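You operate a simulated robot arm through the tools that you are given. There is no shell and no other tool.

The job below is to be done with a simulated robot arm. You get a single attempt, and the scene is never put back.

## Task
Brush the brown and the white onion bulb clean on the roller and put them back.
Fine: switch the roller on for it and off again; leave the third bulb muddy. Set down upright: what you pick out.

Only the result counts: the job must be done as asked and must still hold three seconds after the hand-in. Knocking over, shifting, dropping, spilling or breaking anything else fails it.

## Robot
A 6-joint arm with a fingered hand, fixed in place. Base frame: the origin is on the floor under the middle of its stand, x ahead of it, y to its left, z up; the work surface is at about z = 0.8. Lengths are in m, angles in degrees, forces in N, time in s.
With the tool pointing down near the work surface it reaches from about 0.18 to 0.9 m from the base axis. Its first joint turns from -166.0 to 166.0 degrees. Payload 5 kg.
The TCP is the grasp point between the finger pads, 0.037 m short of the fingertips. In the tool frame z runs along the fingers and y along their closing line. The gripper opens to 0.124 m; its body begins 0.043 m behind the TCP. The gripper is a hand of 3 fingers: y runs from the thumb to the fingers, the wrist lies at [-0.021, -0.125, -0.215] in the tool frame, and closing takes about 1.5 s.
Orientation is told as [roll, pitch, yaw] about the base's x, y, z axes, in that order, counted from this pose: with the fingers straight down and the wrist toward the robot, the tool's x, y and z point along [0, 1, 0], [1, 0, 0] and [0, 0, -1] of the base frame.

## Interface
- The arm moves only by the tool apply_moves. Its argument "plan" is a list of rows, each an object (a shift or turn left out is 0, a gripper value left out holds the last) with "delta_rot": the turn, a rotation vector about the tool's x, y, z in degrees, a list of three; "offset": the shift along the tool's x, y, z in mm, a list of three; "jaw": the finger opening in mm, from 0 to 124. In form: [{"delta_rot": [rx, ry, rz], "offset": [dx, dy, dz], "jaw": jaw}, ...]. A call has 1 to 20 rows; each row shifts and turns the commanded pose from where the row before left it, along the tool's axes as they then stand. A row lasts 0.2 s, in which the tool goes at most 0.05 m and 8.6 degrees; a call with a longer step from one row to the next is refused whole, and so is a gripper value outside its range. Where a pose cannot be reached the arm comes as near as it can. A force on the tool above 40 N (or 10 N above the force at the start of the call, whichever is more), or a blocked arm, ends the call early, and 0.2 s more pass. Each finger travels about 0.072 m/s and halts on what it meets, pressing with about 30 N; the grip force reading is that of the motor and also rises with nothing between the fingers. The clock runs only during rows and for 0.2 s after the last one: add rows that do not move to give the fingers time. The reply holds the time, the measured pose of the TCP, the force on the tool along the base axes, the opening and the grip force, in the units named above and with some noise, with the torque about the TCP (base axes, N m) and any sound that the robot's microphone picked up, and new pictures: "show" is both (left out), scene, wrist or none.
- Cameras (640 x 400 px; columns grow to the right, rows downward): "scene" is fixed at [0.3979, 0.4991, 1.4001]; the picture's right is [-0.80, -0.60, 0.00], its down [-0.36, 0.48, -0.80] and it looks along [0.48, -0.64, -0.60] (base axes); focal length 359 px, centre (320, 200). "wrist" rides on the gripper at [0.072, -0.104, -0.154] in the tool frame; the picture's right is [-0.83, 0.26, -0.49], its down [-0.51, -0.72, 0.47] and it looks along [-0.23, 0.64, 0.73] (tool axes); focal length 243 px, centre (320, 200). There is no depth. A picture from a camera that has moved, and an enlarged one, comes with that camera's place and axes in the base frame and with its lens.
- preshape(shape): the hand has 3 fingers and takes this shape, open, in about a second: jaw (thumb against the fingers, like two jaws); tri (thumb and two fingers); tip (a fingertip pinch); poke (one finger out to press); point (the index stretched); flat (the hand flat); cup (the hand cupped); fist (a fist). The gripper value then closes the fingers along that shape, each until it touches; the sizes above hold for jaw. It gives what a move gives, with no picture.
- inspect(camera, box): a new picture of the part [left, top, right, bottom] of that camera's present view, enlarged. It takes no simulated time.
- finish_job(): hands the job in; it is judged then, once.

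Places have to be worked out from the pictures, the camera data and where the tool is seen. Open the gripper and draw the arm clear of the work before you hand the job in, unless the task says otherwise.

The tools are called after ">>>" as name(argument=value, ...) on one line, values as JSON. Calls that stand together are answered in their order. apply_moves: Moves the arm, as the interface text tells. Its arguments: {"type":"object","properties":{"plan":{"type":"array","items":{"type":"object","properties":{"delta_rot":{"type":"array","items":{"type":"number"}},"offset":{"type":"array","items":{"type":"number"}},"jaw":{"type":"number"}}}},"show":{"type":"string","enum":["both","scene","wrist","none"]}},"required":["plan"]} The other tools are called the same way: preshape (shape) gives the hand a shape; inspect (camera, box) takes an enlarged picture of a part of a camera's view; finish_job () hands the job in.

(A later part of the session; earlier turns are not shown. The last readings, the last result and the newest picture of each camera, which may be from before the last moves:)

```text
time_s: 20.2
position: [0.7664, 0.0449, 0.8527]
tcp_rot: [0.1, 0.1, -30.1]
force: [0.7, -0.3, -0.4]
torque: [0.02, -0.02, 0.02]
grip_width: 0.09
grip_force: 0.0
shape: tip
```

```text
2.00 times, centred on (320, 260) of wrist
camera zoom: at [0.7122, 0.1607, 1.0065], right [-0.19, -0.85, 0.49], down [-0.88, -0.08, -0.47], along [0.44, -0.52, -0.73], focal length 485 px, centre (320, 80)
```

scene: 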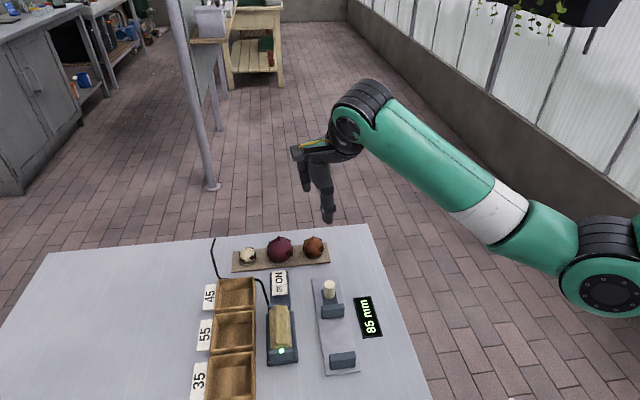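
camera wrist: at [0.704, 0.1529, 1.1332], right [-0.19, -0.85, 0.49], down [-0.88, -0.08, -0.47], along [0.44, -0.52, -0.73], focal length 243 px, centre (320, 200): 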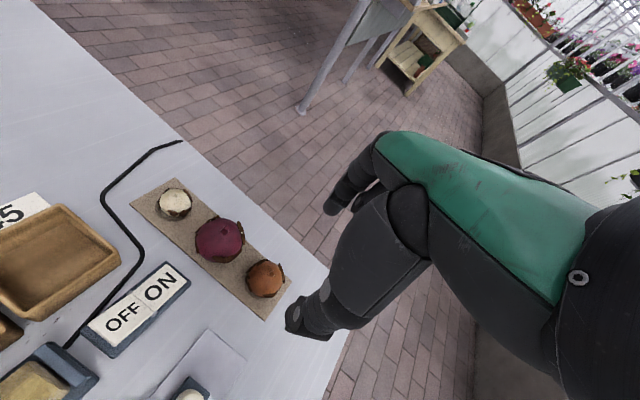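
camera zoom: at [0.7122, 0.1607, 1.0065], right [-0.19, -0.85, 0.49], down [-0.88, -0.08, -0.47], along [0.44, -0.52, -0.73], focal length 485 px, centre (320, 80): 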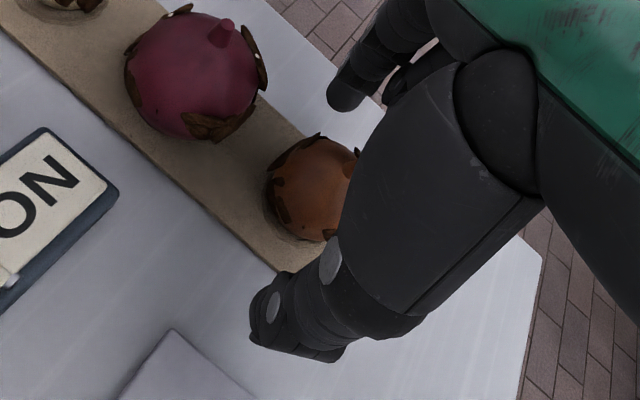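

The bulb is centred between thumb and index, with no contact yet. I'll close the fingers on it.

>>> apply_moves(plan=[{"jaw": 60}, {"jaw": 46}, {"jaw": 36}, {"jaw": 28}, {}, {}, {}], show="none")

>>> inspect(camera="scene", box=[270, 200, 370, 290])

>>> inspect(camera="wrist", box=[220, 160, 420, 360])

```text
time_s: 21.8
position: [0.7655, 0.0449, 0.8517]
tcp_rot: [0.1, -0.1, -30.0]
force: [0.2, -0.4, 1.0]
torque: [-0.02, -0.04, -0.01]
grip_width: 0.0371
grip_force: 30.1
shape: tip
```

```text
4.44 times, centred on (320, 245) of scene
camera zoom: at [0.3979, 0.4991, 1.4001], right [-0.8, -0.6, 0.0], down [-0.36, 0.48, -0.8], along [0.48, -0.64, -0.6], focal length 1594 px, centre (320, 0)
```

zoom: 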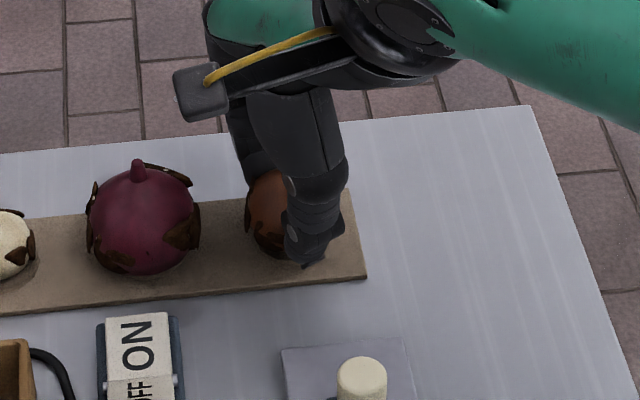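

```text
2.00 times, centred on (320, 260) of wrist
camera zoom: at [0.7122, 0.1607, 1.0067], right [-0.19, -0.85, 0.49], down [-0.88, -0.08, -0.47], along [0.44, -0.52, -0.73], focal length 485 px, centre (320, 80)
```

zoom: 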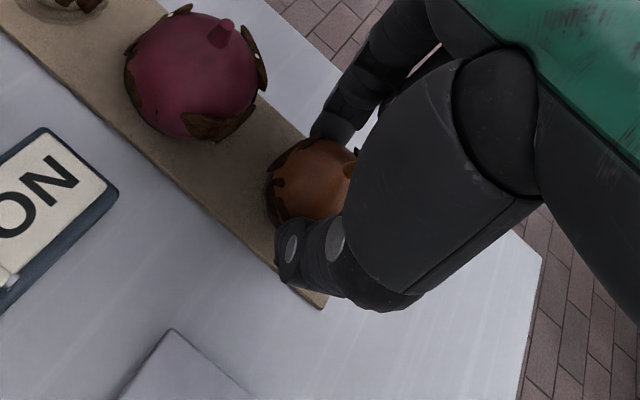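

The grip holds at 37 mm and 30 N, and this grasp pose (0.766, 0.045, 0.852, yaw -30) is what I'll return to. Now I'll lift gently.

>>> apply_moves(plan=[{"offset": [0, 0, -5]}, {"offset": [0, 0, -10]}, {"offset": [0, 0, -20]}, {"offset": [0, 0, -25]}, {"offset": [0, 0, -20]}, {}], show="both")

>>> inspect(camera="scene", box=[270, 160, 370, 290])

>>> inspect(camera="wrist", box=[220, 160, 420, 360])

```text
time_s: 23.2
position: [0.7655, 0.0445, 0.9312]
tcp_rot: [0.0, 0.0, -30.0]
force: [0.1, -0.5, -1.3]
torque: [0.02, -0.01, 0.02]
grip_width: 0.037
grip_force: 29.5
shape: tip
camera wrist: at [0.7114, 0.1597, 1.0856], right [-0.19, -0.85, 0.49], down [-0.88, -0.08, -0.47], along [0.44, -0.52, -0.73], focal length 243 px, centre (320, 200)
```

scene: 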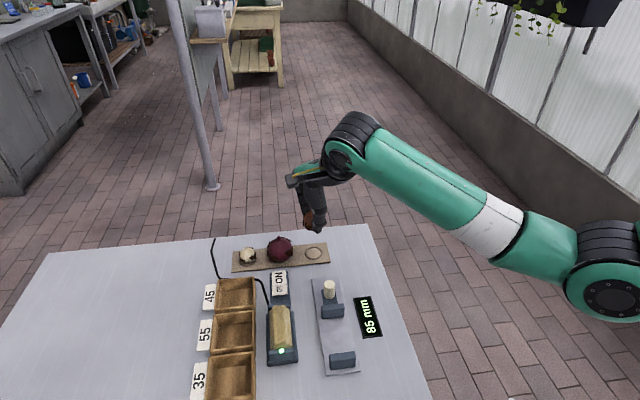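
wrist: 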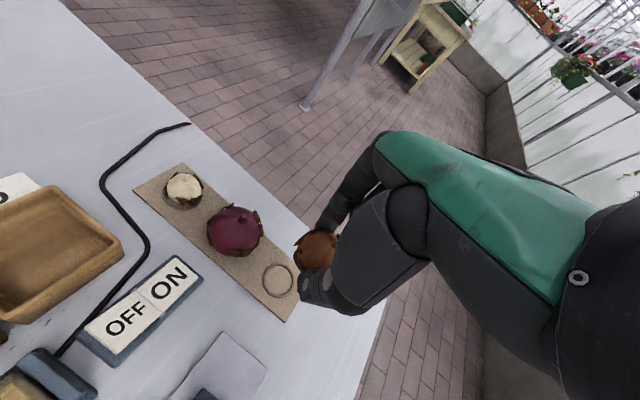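

```text
3.08 times, centred on (320, 225) of scene
camera zoom: at [0.3979, 0.4991, 1.4001], right [-0.8, -0.6, 0.0], down [-0.36, 0.48, -0.8], along [0.48, -0.64, -0.6], focal length 1104 px, centre (320, 123)
```

zoom: 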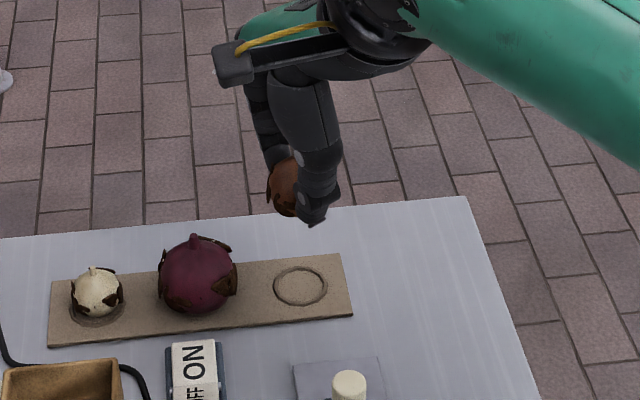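

```text
2.00 times, centred on (320, 260) of wrist
camera zoom: at [0.7114, 0.1597, 1.0856], right [-0.19, -0.85, 0.49], down [-0.88, -0.08, -0.47], along [0.44, -0.52, -0.73], focal length 485 px, centre (320, 80)
```

zoom: 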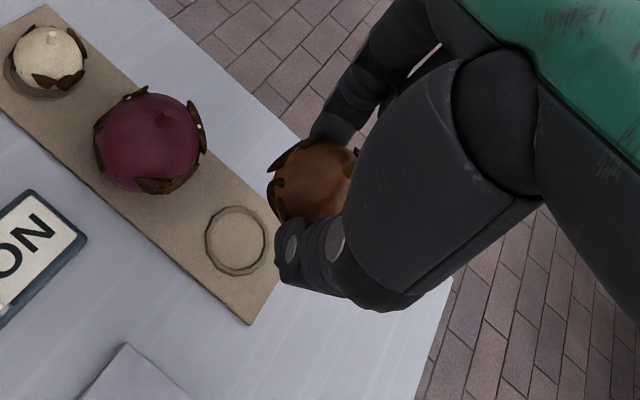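

The bulb is held upright and the seat ring is at about (0.762, 0.041). The roller axis runs along x+y ≈ 0.921 at z ≈ 0.84 with a radius of about 18 mm. I'll turn to yaw -45 and carry the bulb to a spot beside the roller on the gauge side, still high.

>>> apply_moves(plan=[{"delta_rot": [0, 0, 7.5], "offset": [0, 0, -10]}, {"delta_rot": [0, 0, 7.5], "offset": [0, 0, -10]}, {"offset": [5, -40, 0]}, {"offset": [5, -40, 0]}, {"offset": [5, -40, 0]}, {"offset": [6, -40, 0]}, {"offset": [6, -43, 0]}, {}], show="both")

>>> inspect(camera="scene", box=[240, 210, 360, 380])

>>> inspect(camera="wrist", box=[180, 160, 420, 400])

```text
time_s: 25.0
position: [0.6378, 0.2048, 0.9509]
tcp_rot: [0.0, 0.1, -44.9]
force: [0.3, -0.2, -0.5]
torque: [-0.01, 0.0, 0.04]
grip_width: 0.0369
grip_force: 30.0
shape: tip
camera wrist: at [0.6157, 0.3311, 1.105], right [-0.4, -0.77, 0.49], down [-0.87, 0.15, -0.47], along [0.29, -0.62, -0.73], focal length 243 px, centre (320, 200)
```

scene: 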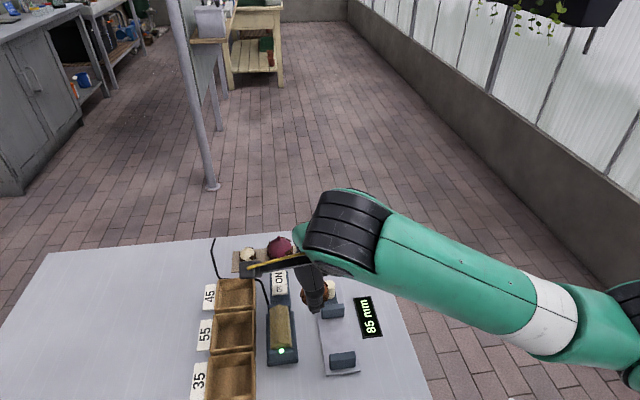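
wrist: 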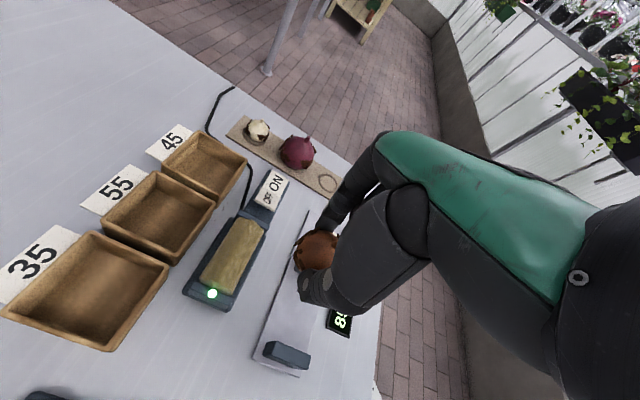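

```text
2.35 times, centred on (300, 295) of scene
camera zoom: at [0.3979, 0.4991, 1.4001], right [-0.8, -0.6, 0.0], down [-0.36, 0.48, -0.8], along [0.48, -0.64, -0.6], focal length 844 px, centre (367, -24)
```

zoom: 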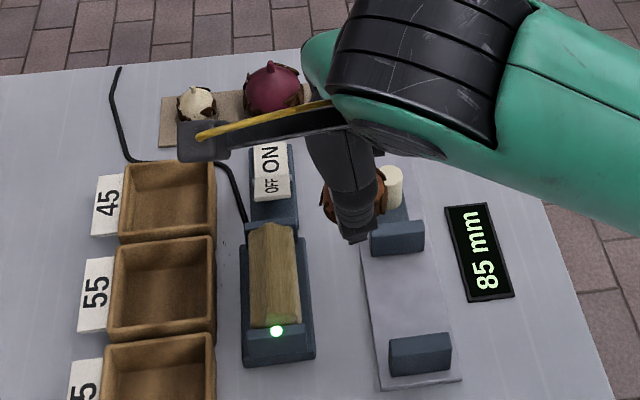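

```text
1.67 times, centred on (300, 280) of wrist
camera zoom: at [0.6157, 0.3311, 1.105], right [-0.4, -0.77, 0.49], down [-0.87, 0.15, -0.47], along [0.29, -0.62, -0.73], focal length 404 px, centre (353, 67)
```

zoom: 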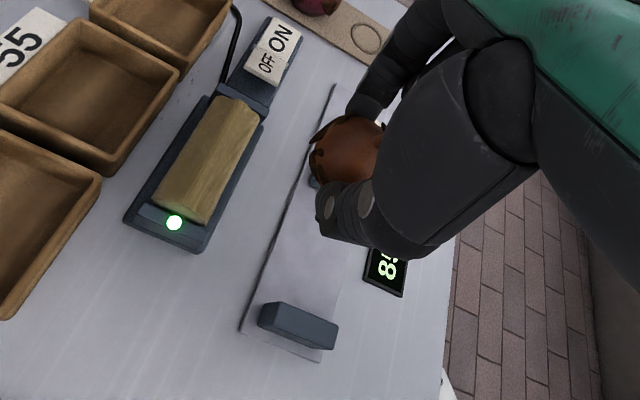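

The bulb is at p ≈ 0.596 (perpendicular coordinate) and the roller axis is at p ≈ 0.652, so there is room to go down beside it. I'll descend to z = 0.872 with a small shift toward the roller, then check.

>>> apply_moves(plan=[{"offset": [2, 0, 30]}, {"offset": [2, 0, 30]}, {"offset": [0, 0, 19]}, {}], show="none")

>>> inspect(camera="scene", box=[250, 250, 350, 370])

>>> inspect(camera="wrist", box=[180, 160, 400, 380])

```text
time_s: 26.0
position: [0.6432, 0.2098, 0.8709]
tcp_rot: [0.0, 0.0, -45.1]
force: [0.4, 0.0, 0.1]
torque: [0.02, -0.01, 0.0]
grip_width: 0.0367
grip_force: 30.8
shape: tip
```

```text
3.33 times, centred on (300, 310) of scene
camera zoom: at [0.3979, 0.4991, 1.4001], right [-0.8, -0.6, 0.0], down [-0.36, 0.48, -0.8], along [0.48, -0.64, -0.6], focal length 1196 px, centre (387, -167)
```

zoom: 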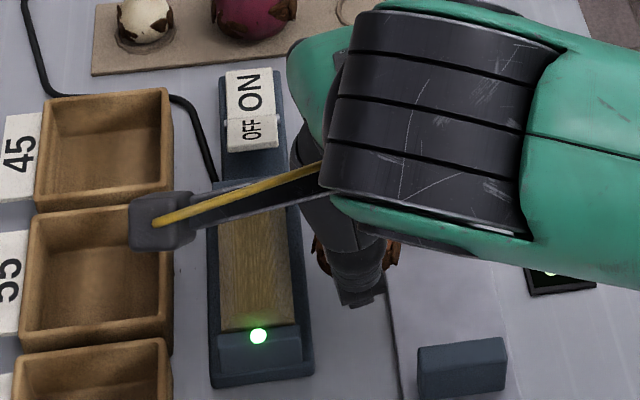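

```text
1.82 times, centred on (290, 270) of wrist
camera zoom: at [0.6205, 0.3359, 1.0257], right [-0.4, -0.77, 0.49], down [-0.87, 0.15, -0.47], along [0.29, -0.62, -0.73], focal length 441 px, centre (374, 73)
```

zoom: 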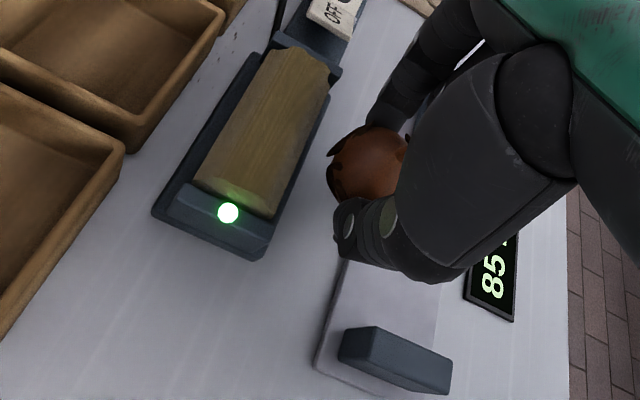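

A gap of about 1 cm remains between bulb and roller. I'll move toward the roller (tool +x) in 2-3 mm steps and watch the force for contact.

>>> apply_moves(plan=[{"offset": [3, 0, 0]}, {"offset": [3, 0, 0]}, {"offset": [2, 0, 0]}, {}], show="none")

>>> inspect(camera="wrist", box=[180, 160, 400, 380])

```text
time_s: 27.0
position: [0.6484, 0.2153, 0.8716]
tcp_rot: [0.0, -0.1, -45.0]
force: [0.8, 0.8, -0.6]
torque: [-0.01, 0.01, -0.01]
grip_width: 0.0366
grip_force: 30.3
shape: tip
```

```text
1.82 times, centred on (290, 270) of wrist
camera zoom: at [0.6267, 0.3411, 1.0265], right [-0.4, -0.77, 0.49], down [-0.87, 0.15, -0.47], along [0.29, -0.62, -0.73], focal length 441 px, centre (374, 73)
```

zoom: 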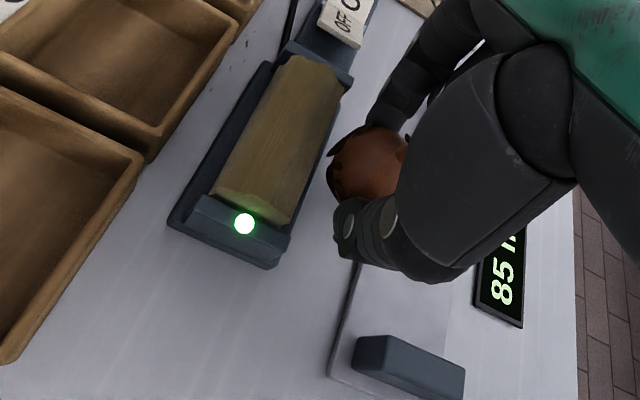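

There's still no clear contact. I'll continue in 2 mm steps.

>>> apply_moves(plan=[{"offset": [2, 0, 0]}, {"offset": [2, 0, 0]}, {}], show="none")

>>> apply_moves(plan=[{"offset": [2, 0, 0]}, {"offset": [2, 0, 0]}, {}], show="none")

>>> inspect(camera="wrist", box=[180, 160, 400, 380])

```text
time_s: 27.8
position: [0.6523, 0.2188, 0.8726]
tcp_rot: [0.0, 0.0, -45.0]
force: [0.5, 0.3, -0.1]
torque: [-0.01, 0.01, -0.01]
grip_width: 0.0369
grip_force: 30.0
shape: tip
```

```text
time_s: 28.6
position: [0.654, 0.2217, 0.8718]
tcp_rot: [0.0, 0.1, -45.0]
force: [-0.9, 0.6, -0.7]
torque: [0.0, -0.01, -0.01]
grip_width: 0.0368
grip_force: 29.3
shape: tip
```

```text
1.82 times, centred on (290, 270) of wrist
camera zoom: at [0.6326, 0.3471, 1.0263], right [-0.4, -0.77, 0.49], down [-0.87, 0.15, -0.47], along [0.29, -0.62, -0.73], focal length 441 px, centre (374, 73)
```

zoom: 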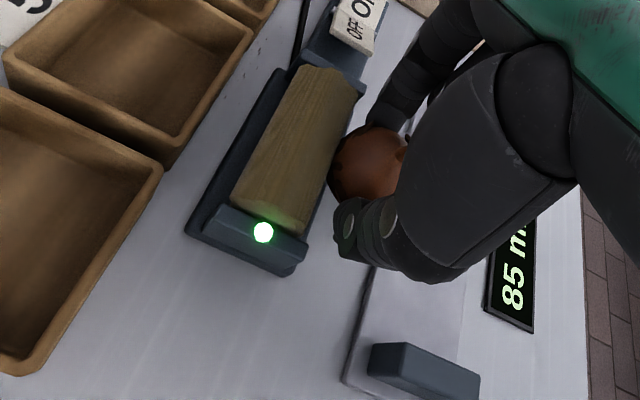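

The roller's edge now just meets the bulb in view. I'll push in 1 mm steps with a little dwell to build light contact.

>>> apply_moves(plan=[{"offset": [1, 0, 0]}, {"offset": [1, 0, 0]}, {}, {}], show="none")

>>> apply_moves(plan=[{"offset": [1, 0, 0]}, {"offset": [1, 0, 0]}, {}, {}], show="none")

>>> inspect(camera="wrist", box=[230, 200, 350, 310])

```text
time_s: 29.6
position: [0.6556, 0.2222, 0.8723]
tcp_rot: [0.1, 0.0, -44.9]
force: [0.3, 0.6, -0.3]
torque: [0.01, 0.0, 0.02]
grip_width: 0.0367
grip_force: 29.9
shape: tip
```

```text
time_s: 30.6
position: [0.6566, 0.2229, 0.8711]
tcp_rot: [-0.1, 0.0, -44.9]
force: [-2.5, -2.2, 1.1]
torque: [-0.04, 0.06, 0.0]
grip_width: 0.0368
grip_force: 29.3
shape: tip
```

```text
3.64 times, centred on (290, 255) of wrist
camera zoom: at [0.6343, 0.3489, 1.0259], right [-0.4, -0.77, 0.49], down [-0.87, 0.15, -0.47], along [0.29, -0.62, -0.73], focal length 882 px, centre (429, 0)
```

zoom: 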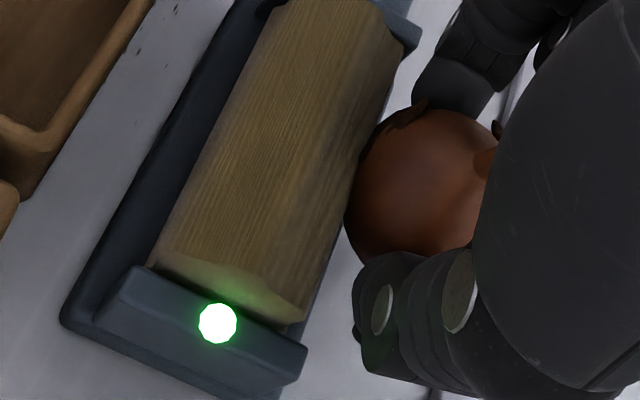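

Contact has been made (about 3 N pushing away from the roller), and the mud facing the roller seems to be wearing off. I'll dwell here and rotate the hand about its axis toward yaw -25 so the patch nearest the index finger meets the roller.

>>> apply_moves(plan=[{}, {}, {}, {"delta_rot": [0, 0, -5]}, {"delta_rot": [0, 0, -5]}, {}, {"delta_rot": [0, 0, -5]}, {"delta_rot": [0, 0, -5]}, {}, {}, {}], show="none")

>>> inspect(camera="wrist", box=[230, 200, 350, 310])

```text
time_s: 33.0
position: [0.657, 0.2238, 0.8718]
tcp_rot: [0.0, -0.1, -25.0]
force: [-6.3, -6.1, 3.4]
torque: [-0.19, 0.12, -0.15]
grip_width: 0.0367
grip_force: 30.5
shape: tip
```

```text
3.64 times, centred on (290, 255) of wrist
camera zoom: at [0.5937, 0.3335, 1.0261], right [-0.11, -0.86, 0.49], down [-0.87, -0.15, -0.47], along [0.48, -0.48, -0.73], focal length 882 px, centre (429, 0)
```

zoom: 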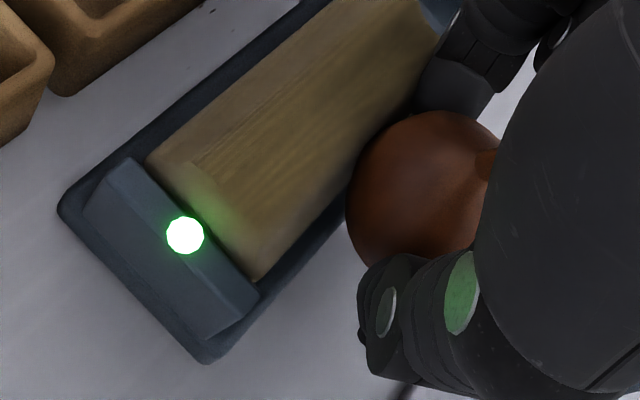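

The patch near the index is gone too. Now I'll sweep the other way to yaw -65 for the mud nearer the thumb.

>>> apply_moves(plan=[{"delta_rot": [0, 0, 5]}, {"delta_rot": [0, 0, 5]}, {"delta_rot": [0, 0, 5]}, {"delta_rot": [0, 0, 5]}, {"delta_rot": [0, 0, 5]}, {"delta_rot": [0, 0, 5]}, {"delta_rot": [0, 0, 5]}, {"delta_rot": [0, 0, 5]}, {}, {}, {}], show="none")

>>> inspect(camera="wrist", box=[230, 200, 350, 310])

>>> inspect(camera="scene", box=[250, 250, 350, 370])

```text
time_s: 35.4
position: [0.6567, 0.2238, 0.8726]
tcp_rot: [0.0, 0.0, -65.1]
force: [-2.4, -2.0, 1.2]
torque: [-0.04, 0.05, -0.01]
grip_width: 0.0367
grip_force: 30.7
shape: tip
```

```text
3.64 times, centred on (290, 255) of wrist
camera zoom: at [0.6803, 0.3489, 1.0266], right [-0.64, -0.59, 0.49], down [-0.76, 0.44, -0.47], along [0.06, -0.68, -0.73], focal length 882 px, centre (429, 0)
```

zoom: 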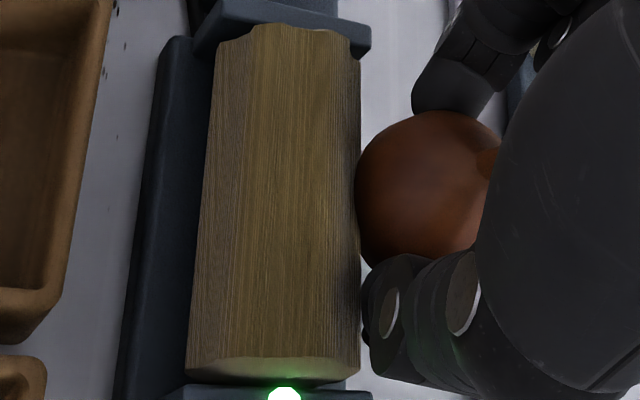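

```text
3.33 times, centred on (300, 310) of scene
camera zoom: at [0.3979, 0.4991, 1.4001], right [-0.8, -0.6, 0.0], down [-0.36, 0.48, -0.8], along [0.48, -0.64, -0.6], focal length 1196 px, centre (387, -167)
```

zoom: 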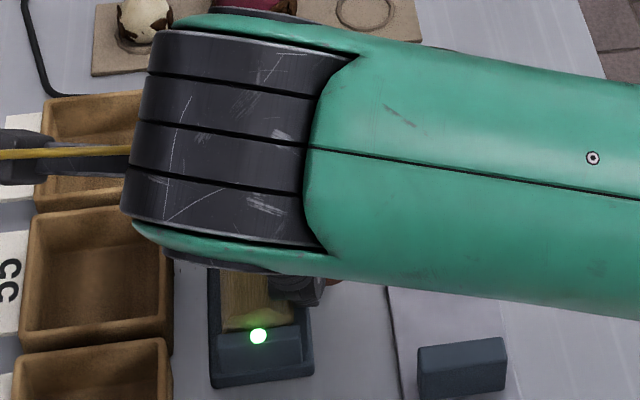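

The upper part of that side looks clean. Because one patch reached below the equator, I'll raise the bulb 15 mm, keep it pressed against the roller shoulder and sweep back for the lower band.

>>> apply_moves(plan=[{"offset": [0, 0, -5]}, {"offset": [0, 0, -5]}, {"offset": [0, 0, -5]}, {"offset": [1.9, -0.7, 0]}, {"offset": [1.9, -0.7, 0]}, {}, {}, {}], show="none")

>>> inspect(camera="wrist", box=[230, 200, 350, 310])

```text
time_s: 37.2
position: [0.6604, 0.2265, 0.8878]
tcp_rot: [0.0, 0.0, -65.0]
force: [0.2, 0.1, -0.4]
torque: [0.0, -0.01, 0.0]
grip_width: 0.0368
grip_force: 30.3
shape: tip
```

```text
3.64 times, centred on (290, 255) of wrist
camera zoom: at [0.6832, 0.3524, 1.0416], right [-0.64, -0.59, 0.49], down [-0.76, 0.44, -0.47], along [0.06, -0.68, -0.73], focal length 882 px, centre (429, 0)
```

zoom: 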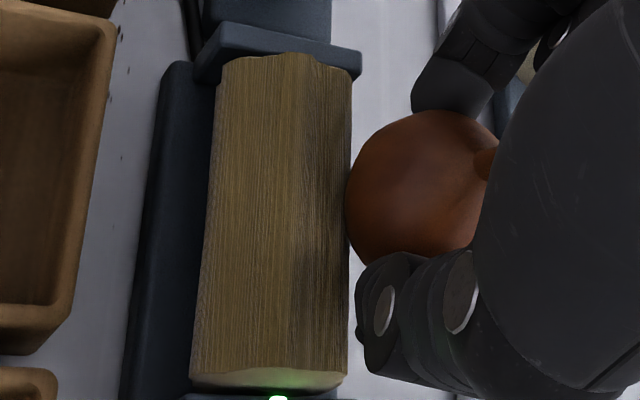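

There's no contact yet at this height, so I'll push a few mm more toward the roller.

>>> apply_moves(plan=[{"offset": [1.4, -0.5, 0]}, {"offset": [1.4, -0.5, 0]}, {}, {}], show="none")

>>> apply_moves(plan=[{"offset": [1.4, -0.5, 0]}, {"offset": [1.4, -0.5, 0]}, {}, {}], show="none")

```text
time_s: 38.2
position: [0.6632, 0.2283, 0.8873]
tcp_rot: [0.0, 0.0, -65.0]
force: [-1.0, -1.8, 1.3]
torque: [-0.05, 0.06, -0.04]
grip_width: 0.0373
grip_force: 30.0
shape: tip
```

```text
time_s: 39.2
position: [0.6649, 0.2305, 0.8887]
tcp_rot: [0.0, -0.1, -65.0]
force: [-3.5, -4.4, 7.1]
torque: [-0.1, 0.14, 0.01]
grip_width: 0.0369
grip_force: 30.3
shape: tip
```

Contact is good at the lower band (about 9 N). I'll sweep the yaw from -65 back to -25 here.

>>> apply_moves(plan=[{}, {}, {"delta_rot": [0, 0, -5]}, {"delta_rot": [0, 0, -5]}, {"delta_rot": [0, 0, -5]}, {}, {"delta_rot": [0, 0, -5]}, {"delta_rot": [0, 0, -5]}, {}, {"delta_rot": [0, 0, -5]}, {"delta_rot": [0, 0, -5]}, {"delta_rot": [0, 0, -5]}, {}, {}], show="none")

>>> inspect(camera="wrist", box=[230, 200, 350, 310])

>>> inspect(camera="scene", box=[250, 250, 350, 370])

```text
time_s: 42.2
position: [0.666, 0.2305, 0.8884]
tcp_rot: [0.0, 0.0, -25.0]
force: [-6.6, -6.7, 11.4]
torque: [-0.24, 0.19, -0.12]
grip_width: 0.0365
grip_force: 29.8
shape: tip
```

```text
3.64 times, centred on (290, 255) of wrist
camera zoom: at [0.6015, 0.3402, 1.0427], right [-0.11, -0.86, 0.49], down [-0.87, -0.15, -0.47], along [0.48, -0.48, -0.73], focal length 882 px, centre (429, 0)
```

zoom: 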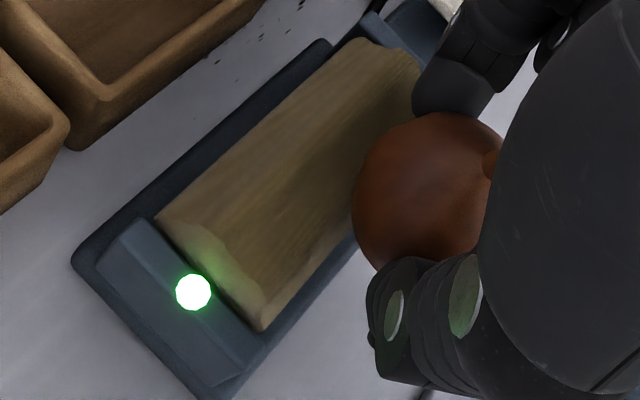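

```text
3.33 times, centred on (300, 310) of scene
camera zoom: at [0.3979, 0.4991, 1.4001], right [-0.8, -0.6, 0.0], down [-0.36, 0.48, -0.8], along [0.48, -0.64, -0.6], focal length 1196 px, centre (387, -167)
```

zoom: 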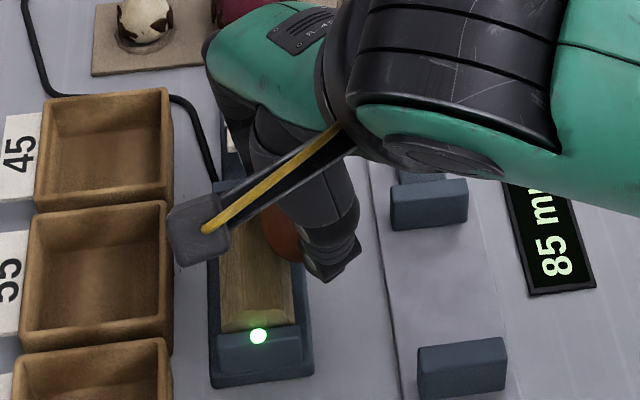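

The +x side of the bulb is clean. Two patches should remain on the opposite side, so I'll lift clear and see whether the hand can yaw around by 180° to present that side.

>>> apply_moves(plan=[{"offset": [-8, 0, -10]}, {"offset": [-8, 0, -20]}, {"offset": [0, 0, -35]}, {"offset": [0, 0, -35]}, {"delta_rot": [0, 0, -8]}, {"delta_rot": [0, 0, -8]}, {"delta_rot": [0, 0, -8]}, {"delta_rot": [0, 0, -8]}, {}], show="both")

>>> inspect(camera="scene", box=[250, 200, 390, 340])

>>> inspect(camera="wrist", box=[230, 180, 370, 310])

```text
time_s: 44.2
position: [0.6572, 0.2175, 0.9892]
tcp_rot: [0.0, 0.0, 7.1]
force: [0.2, 1.5, -0.3]
torque: [0.02, -0.03, -0.01]
grip_width: 0.0367
grip_force: 30.1
shape: tip
camera wrist: at [0.545, 0.2764, 1.1428], right [0.36, -0.79, 0.49], down [-0.65, -0.59, -0.47], along [0.66, -0.15, -0.73], focal length 243 px, centre (320, 200)
```

scene: 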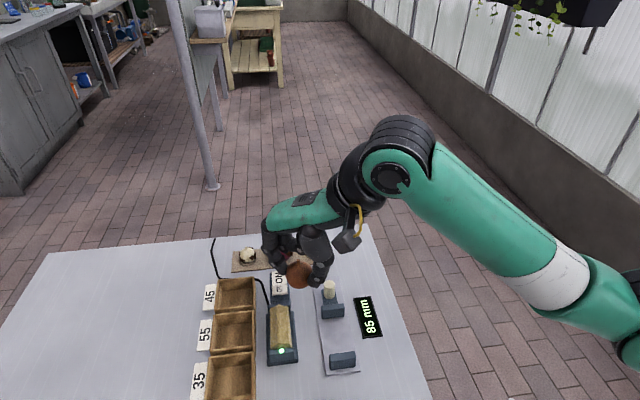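
wrist: 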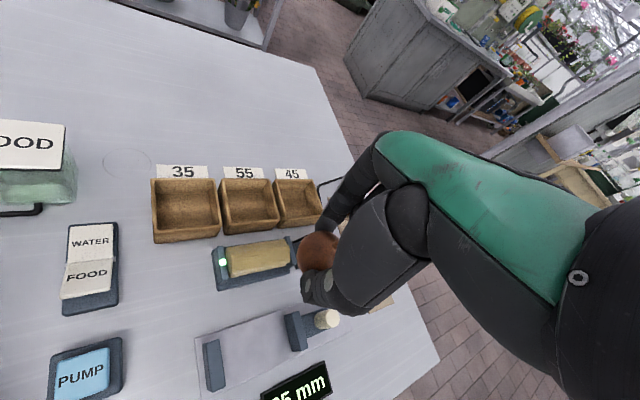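

```text
2.86 times, centred on (320, 270) of scene
camera zoom: at [0.3979, 0.4991, 1.4001], right [-0.8, -0.6, 0.0], down [-0.36, 0.48, -0.8], along [0.48, -0.64, -0.6], focal length 1025 px, centre (320, 0)
```

zoom: 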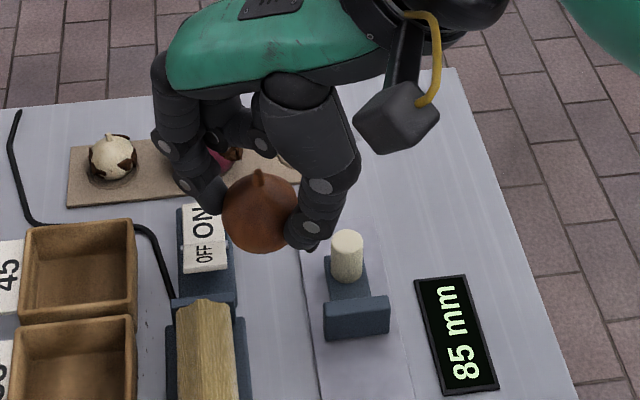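

```text
3.08 times, centred on (300, 245) of wrist
camera zoom: at [0.545, 0.2764, 1.1428], right [0.36, -0.79, 0.49], down [-0.65, -0.59, -0.47], along [0.66, -0.15, -0.73], focal length 746 px, centre (382, 62)
```

zoom: 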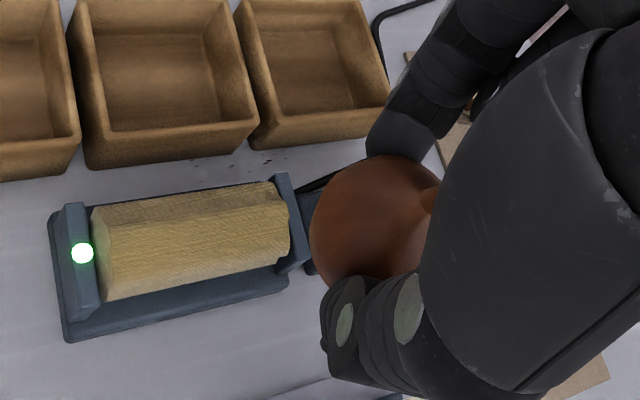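

The scene view confirms that the presented side is clean. I'll keep rotating the hand toward yaw +71 and then further, checking that the arm follows.

>>> apply_moves(plan=[{"delta_rot": [0, 0, -8]}, {"delta_rot": [0, 0, -8]}, {"delta_rot": [0, 0, -8]}, {"delta_rot": [0, 0, -8]}, {"delta_rot": [0, 0, -8]}, {"delta_rot": [0, 0, -8]}, {"delta_rot": [0, 0, -8]}, {"delta_rot": [0, 0, -8]}, {}], show="scene")

>>> inspect(camera="scene", box=[250, 200, 390, 340])

```text
time_s: 46.2
position: [0.6571, 0.2172, 0.988]
tcp_rot: [0.1, 0.0, 71.0]
force: [0.3, -0.4, 0.2]
torque: [0.03, 0.02, 0.02]
grip_width: 0.0368
grip_force: 30.4
shape: tip
```

scene: 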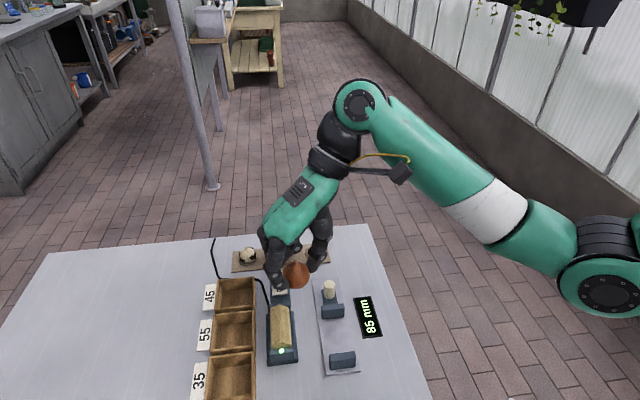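

```text
2.86 times, centred on (320, 270) of scene
camera zoom: at [0.3979, 0.4991, 1.4001], right [-0.8, -0.6, 0.0], down [-0.36, 0.48, -0.8], along [0.48, -0.64, -0.6], focal length 1025 px, centre (320, 0)
```

zoom: 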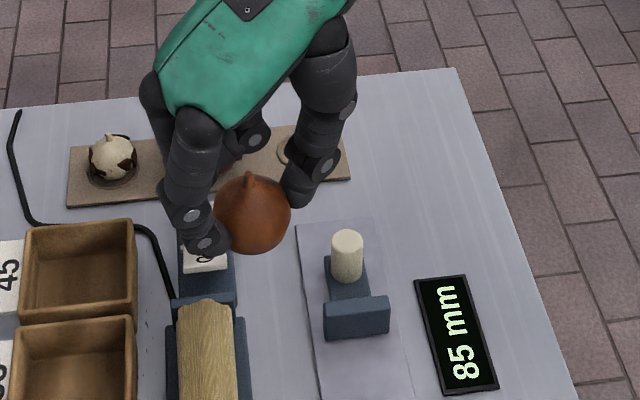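

The arm follows nicely and the bulb still looks clean from here. I'll rotate on to about yaw +135.

>>> apply_moves(plan=[{"delta_rot": [0, 0, -8]}, {"delta_rot": [0, 0, -8]}, {"delta_rot": [0, 0, -8]}, {"delta_rot": [0, 0, -8]}, {"delta_rot": [0, 0, -8]}, {"delta_rot": [0, 0, -8]}, {"delta_rot": [0, 0, -8]}, {"delta_rot": [0, 0, -8]}, {}], show="both")

>>> inspect(camera="scene", box=[250, 200, 390, 340])

```text
time_s: 48.2
position: [0.6757, 0.2265, 0.9727]
tcp_rot: [0.0, 0.1, 135.1]
force: [0.3, -0.1, -0.7]
torque: [0.0, -0.01, 0.01]
grip_width: 0.0365
grip_force: 29.5
shape: tip
out of reach, approached as far as the arm can: row 7, 8
camera wrist: at [0.6984, 0.1012, 1.1271], right [0.4, 0.77, 0.49], down [0.87, -0.15, -0.47], along [-0.29, 0.62, -0.73], focal length 243 px, centre (320, 200)
```

scene: 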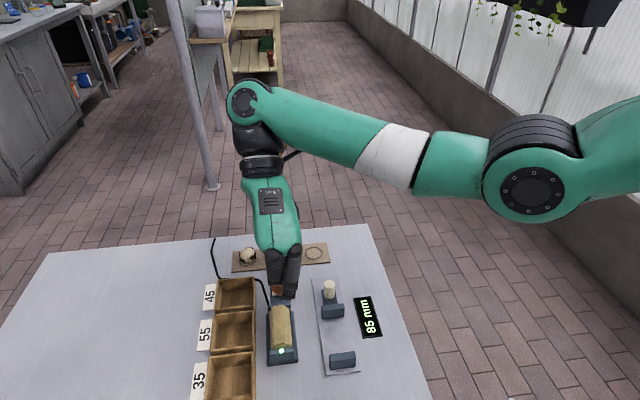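
wrist: 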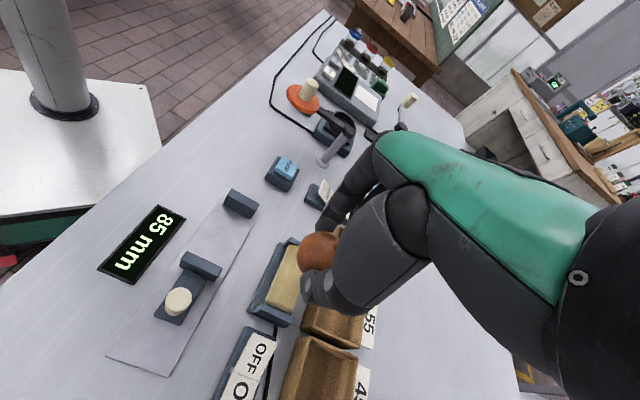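

```text
2.86 times, centred on (320, 270) of scene
camera zoom: at [0.3979, 0.4991, 1.4001], right [-0.8, -0.6, 0.0], down [-0.36, 0.48, -0.8], along [0.48, -0.64, -0.6], focal length 1025 px, centre (320, 0)
```

zoom: 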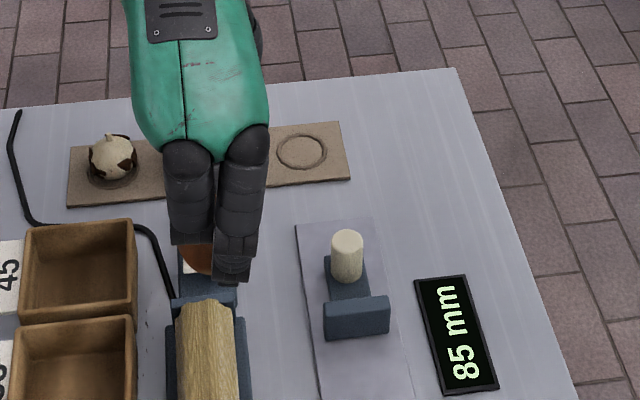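

At yaw +135 the arm is slightly out of reach up here. I'll rotate back to about +115, which is enough for the patch near the index, and line up beside the roller at height.

>>> apply_moves(plan=[{"delta_rot": [0, 0, 8]}, {"delta_rot": [0, 0, 8]}, {"delta_rot": [0, 0, 4]}, {"offset": [11, 1.5, 0]}, {"offset": [0, 0, 30]}, {"offset": [0, 0, 20]}, {}], show="none")

>>> inspect(camera="scene", box=[240, 220, 360, 360])

>>> inspect(camera="wrist", box=[180, 160, 400, 380])

```text
time_s: 49.8
position: [0.6653, 0.2224, 0.9223]
tcp_rot: [0.0, 0.1, 114.9]
force: [-0.1, 0.2, 0.1]
torque: [-0.01, 0.02, 0.01]
grip_width: 0.0366
grip_force: 30.1
shape: tip
```

```text
2.86 times, centred on (300, 290) of scene
camera zoom: at [0.3979, 0.4991, 1.4001], right [-0.8, -0.6, 0.0], down [-0.36, 0.48, -0.8], along [0.48, -0.64, -0.6], focal length 1025 px, centre (377, -57)
```

zoom: 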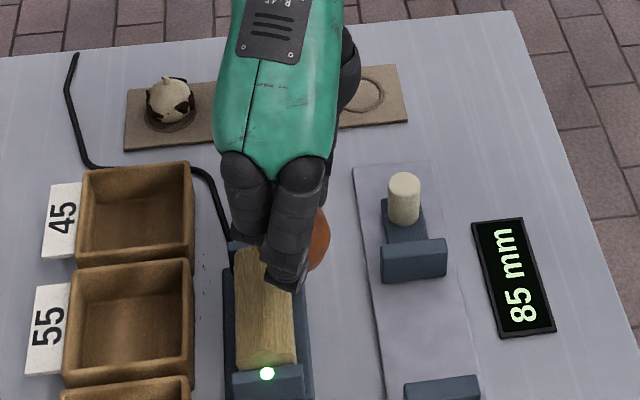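

```text
1.82 times, centred on (290, 270) of wrist
camera zoom: at [0.6438, 0.0985, 1.0766], right [0.64, 0.59, 0.49], down [0.76, -0.44, -0.47], along [-0.06, 0.68, -0.73], focal length 441 px, centre (374, 73)
```

zoom: 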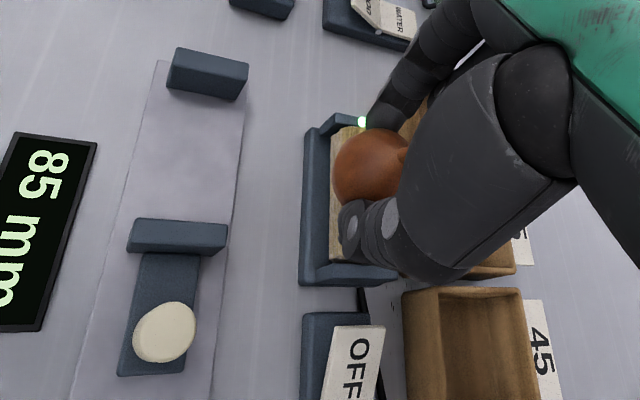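

The command was re-based to the reached pose, so the bulb is above the roller's right shoulder at z = 0.922. I'll shift 20 mm away from the roller, then descend beside it.

>>> apply_moves(plan=[{"offset": [11, 0, 0]}, {"offset": [10, 0, 0]}, {"offset": [0, 0, 20]}, {"offset": [0, 0, 20]}, {"offset": [0, 0, 10]}, {}], show="none")

>>> inspect(camera="scene", box=[240, 240, 360, 380])

>>> inspect(camera="wrist", box=[180, 160, 400, 380])

```text
time_s: 51.2
position: [0.6447, 0.2144, 0.8728]
tcp_rot: [-0.1, 0.0, 115.0]
force: [0.0, 0.2, 0.0]
torque: [0.0, 0.01, -0.05]
grip_width: 0.0364
grip_force: 30.1
shape: tip
```

```text
2.86 times, centred on (300, 310) of scene
camera zoom: at [0.3979, 0.4991, 1.4001], right [-0.8, -0.6, 0.0], down [-0.36, 0.48, -0.8], along [0.48, -0.64, -0.6], focal length 1025 px, centre (377, -114)
```

zoom: 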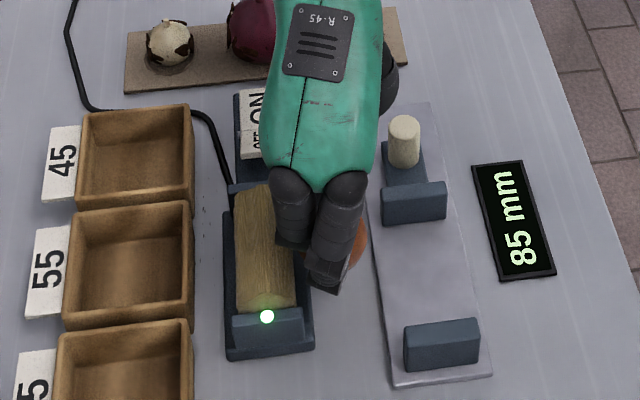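

```text
1.82 times, centred on (290, 270) of wrist
camera zoom: at [0.6232, 0.09, 1.0269], right [0.64, 0.59, 0.49], down [0.76, -0.44, -0.47], along [-0.06, 0.68, -0.73], focal length 441 px, centre (374, 73)
```

zoom: 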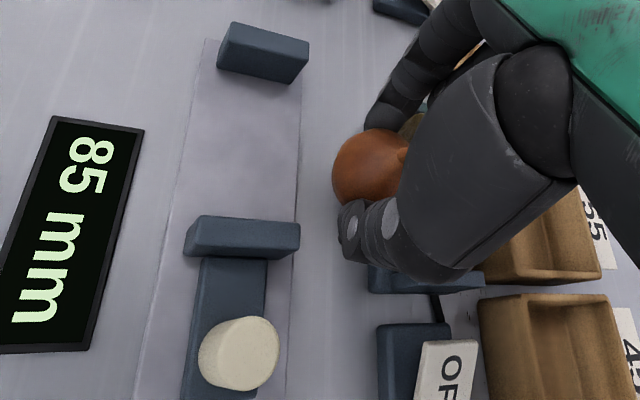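

The bulb is beside the roller with the uncleaned side facing it, and the curled finger stays above the roller. I'll approach in small steps toward contact.

>>> apply_moves(plan=[{"offset": [-2.8, 1, 0]}, {"offset": [-2.8, 1, 0]}, {"offset": [-2.8, 1, 0]}, {"offset": [-1.9, 0.7, 0]}, {}], show="none")

>>> apply_moves(plan=[{"offset": [-1.4, 0.5, 0]}, {"offset": [-1.4, 0.5, 0]}, {}, {}], show="none")

```text
time_s: 52.4
position: [0.6519, 0.2212, 0.8731]
tcp_rot: [0.1, 0.0, 115.0]
force: [-8.6, -9.1, 3.6]
torque: [-0.28, 0.2, -0.03]
grip_width: 0.0366
grip_force: 29.2
shape: tip
```

```text
time_s: 53.4
position: [0.6546, 0.2238, 0.8738]
tcp_rot: [-0.1, 0.0, 115.1]
force: [-16.5, -14.4, 6.6]
torque: [-0.48, 0.43, 0.04]
grip_width: 0.0369
grip_force: 29.9
shape: tip
```

The force is 22 N, a bit much; the index may be near the roller. I'll back off 2 mm, dwell, and sweep the yaw up toward +130 where the -x side faces the roller squarely.

>>> apply_moves(plan=[{"offset": [1.9, -0.7, 0]}, {}, {}, {"delta_rot": [0, 0, -4]}, {}, {"delta_rot": [0, 0, -4]}, {}, {"delta_rot": [0, 0, -4]}, {}], show="none")

>>> inspect(camera="scene", box=[240, 240, 360, 380])

```text
time_s: 55.4
position: [0.6537, 0.2209, 0.8748]
tcp_rot: [0.0, 0.0, 127.1]
force: [-5.2, -6.1, 1.7]
torque: [-0.15, 0.18, 0.0]
grip_width: 0.0368
grip_force: 29.5
shape: tip
```

```text
2.86 times, centred on (300, 310) of scene
camera zoom: at [0.3979, 0.4991, 1.4001], right [-0.8, -0.6, 0.0], down [-0.36, 0.48, -0.8], along [0.48, -0.64, -0.6], focal length 1025 px, centre (377, -114)
```

zoom: 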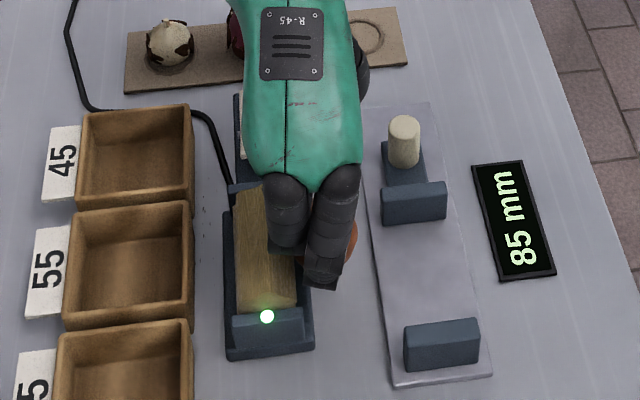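

Yaw 127 is reachable down here, with contact at about 8 N. I'll continue the sweep toward +151 for the patch nearer the thumb.

>>> apply_moves(plan=[{"delta_rot": [0, 0, -4]}, {}, {"delta_rot": [0, 0, -4]}, {}, {"delta_rot": [0, 0, -4]}, {}], show="none")

```text
time_s: 56.8
position: [0.6543, 0.2216, 0.8747]
tcp_rot: [0.0, 0.0, 139.0]
force: [-7.6, -8.2, 2.5]
torque: [-0.24, 0.23, -0.05]
grip_width: 0.0366
grip_force: 30.1
shape: tip
```

It still follows, at yaw 139 with steady contact. I'll continue in small steps.

>>> apply_moves(plan=[{"delta_rot": [0, 0, -4]}, {}, {"delta_rot": [0, 0, -4]}, {}, {"delta_rot": [0, 0, -4]}, {}, {}], show="none")

```text
time_s: 58.4
position: [0.6535, 0.2219, 0.8747]
tcp_rot: [0.0, -0.1, 150.9]
force: [-9.9, -11.0, 5.5]
torque: [-0.32, 0.33, 0.0]
grip_width: 0.0368
grip_force: 30.3
shape: tip
```

Yaw 151 is reached with about 15 N of contact. I'll go to 155 and dwell, then back off, lower 13 mm to bring contact to the equator and upper band, and re-approach.

>>> apply_moves(plan=[{"delta_rot": [0, 0, -4]}, {}, {}, {}, {"offset": [3, 1.2, 0]}, {"offset": [3, 1.2, 0]}, {"offset": [0, 0, 7]}, {"offset": [0, 0, 6]}, {}], show="none")

>>> inspect(camera="scene", box=[240, 240, 360, 380])

>>> inspect(camera="wrist", box=[180, 160, 400, 380])

```text
time_s: 60.4
position: [0.6451, 0.2152, 0.8624]
tcp_rot: [0.0, 0.0, 155.1]
force: [-0.2, 0.2, 0.0]
torque: [0.01, -0.03, 0.0]
grip_width: 0.0361
grip_force: 29.9
shape: tip
out of reach, approached as far as the arm can: row 1
```

```text
2.86 times, centred on (300, 310) of scene
camera zoom: at [0.3979, 0.4991, 1.4001], right [-0.8, -0.6, 0.0], down [-0.36, 0.48, -0.8], along [0.48, -0.64, -0.6], focal length 1025 px, centre (377, -114)
```

zoom: 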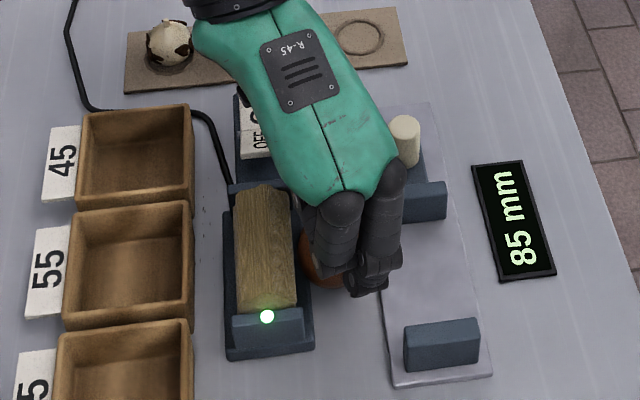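

```text
1.82 times, centred on (290, 270) of wrist
camera zoom: at [0.7095, 0.1072, 1.0165], right [0.11, 0.86, 0.49], down [0.87, 0.15, -0.47], along [-0.48, 0.48, -0.73], focal length 441 px, centre (374, 73)
```

zoom: 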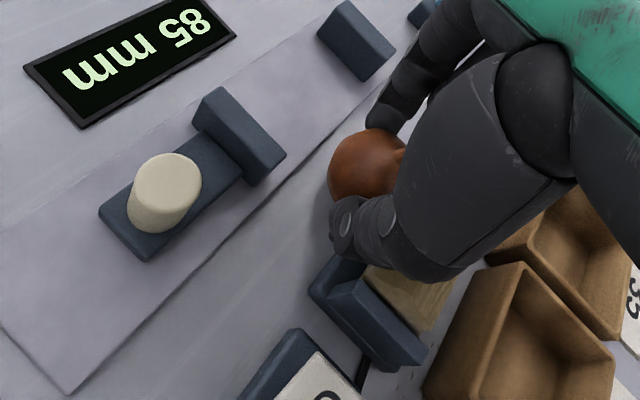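

Now I'll approach the roller again at this lower height, in small steps.

>>> apply_moves(plan=[{"offset": [-1.9, -0.7, 0]}, {"offset": [-1.9, -0.7, 0]}, {"offset": [-1.4, -0.5, 0]}, {}, {}], show="none")

```text
time_s: 61.6
position: [0.6462, 0.2187, 0.864]
tcp_rot: [0.1, 0.1, 154.9]
force: [0.1, 0.1, -0.9]
torque: [0.01, -0.01, 0.01]
grip_width: 0.0361
grip_force: 29.9
shape: tip
out of reach, approached as far as the arm can: row 2
```

I'm at the arm's reach limit at yaw 155. I'll rotate back to 145, where it has room, and continue toward the roller.

>>> apply_moves(plan=[{"delta_rot": [0, 0, 5]}, {"delta_rot": [0, 0, 5]}, {"offset": [-1.9, -0.3, 0]}, {"offset": [-1.4, -0.2, 0]}, {}, {}], show="none")

```text
time_s: 63.0
position: [0.6528, 0.2226, 0.8626]
tcp_rot: [0.2, -0.3, 145.1]
force: [-22.8, -15.5, 22.6]
torque: [-0.45, 0.8, 0.25]
grip_width: 0.0391
grip_force: 29.9
shape: tip
out of reach, approached as far as the arm can: row 2
```

The force jumped to about 36 N and the grip width grew slightly, so I'll back off right away and look.

>>> apply_moves(plan=[{"offset": [3.9, 0.7, -1]}, {"offset": [3.9, 0.7, -2]}, {}], show="none")

>>> inspect(camera="scene", box=[250, 260, 350, 360])

>>> inspect(camera="wrist", box=[220, 190, 380, 350])

```text
time_s: 63.8
position: [0.6528, 0.2194, 0.8627]
tcp_rot: [0.1, -0.1, 145.1]
force: [-14.6, -2.5, 12.4]
torque: [0.04, 0.62, 0.14]
grip_width: 0.039
grip_force: 30.1
shape: tip
out of reach, approached as far as the arm can: row 2
```

```text
4.00 times, centred on (300, 310) of scene
camera zoom: at [0.3979, 0.4991, 1.4001], right [-0.8, -0.6, 0.0], down [-0.36, 0.48, -0.8], along [0.48, -0.64, -0.6], focal length 1435 px, centre (400, -240)
```

zoom: 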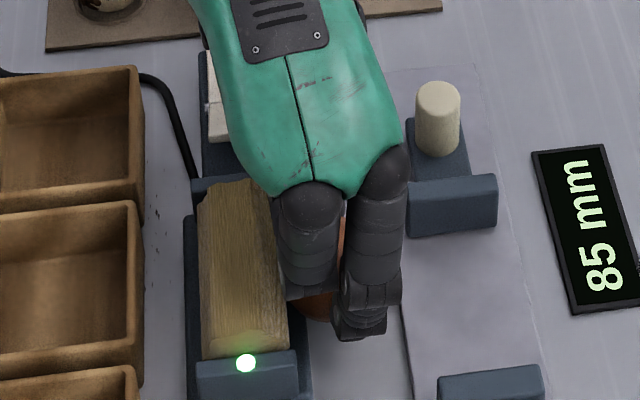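

```text
2.50 times, centred on (300, 270) of wrist
camera zoom: at [0.6977, 0.0997, 1.0163], right [0.26, 0.83, 0.49], down [0.88, 0.0, -0.47], along [-0.4, 0.56, -0.73], focal length 606 px, centre (370, 25)
```

zoom: 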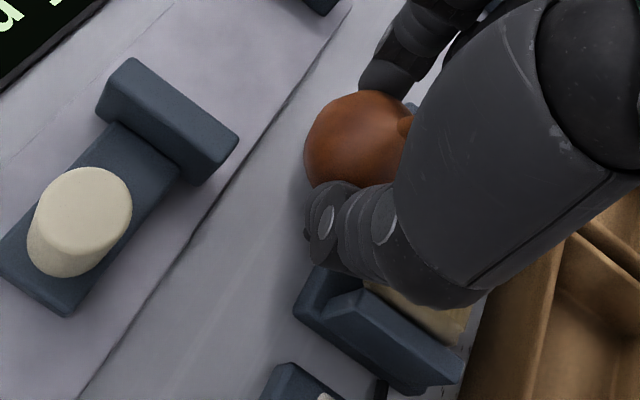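

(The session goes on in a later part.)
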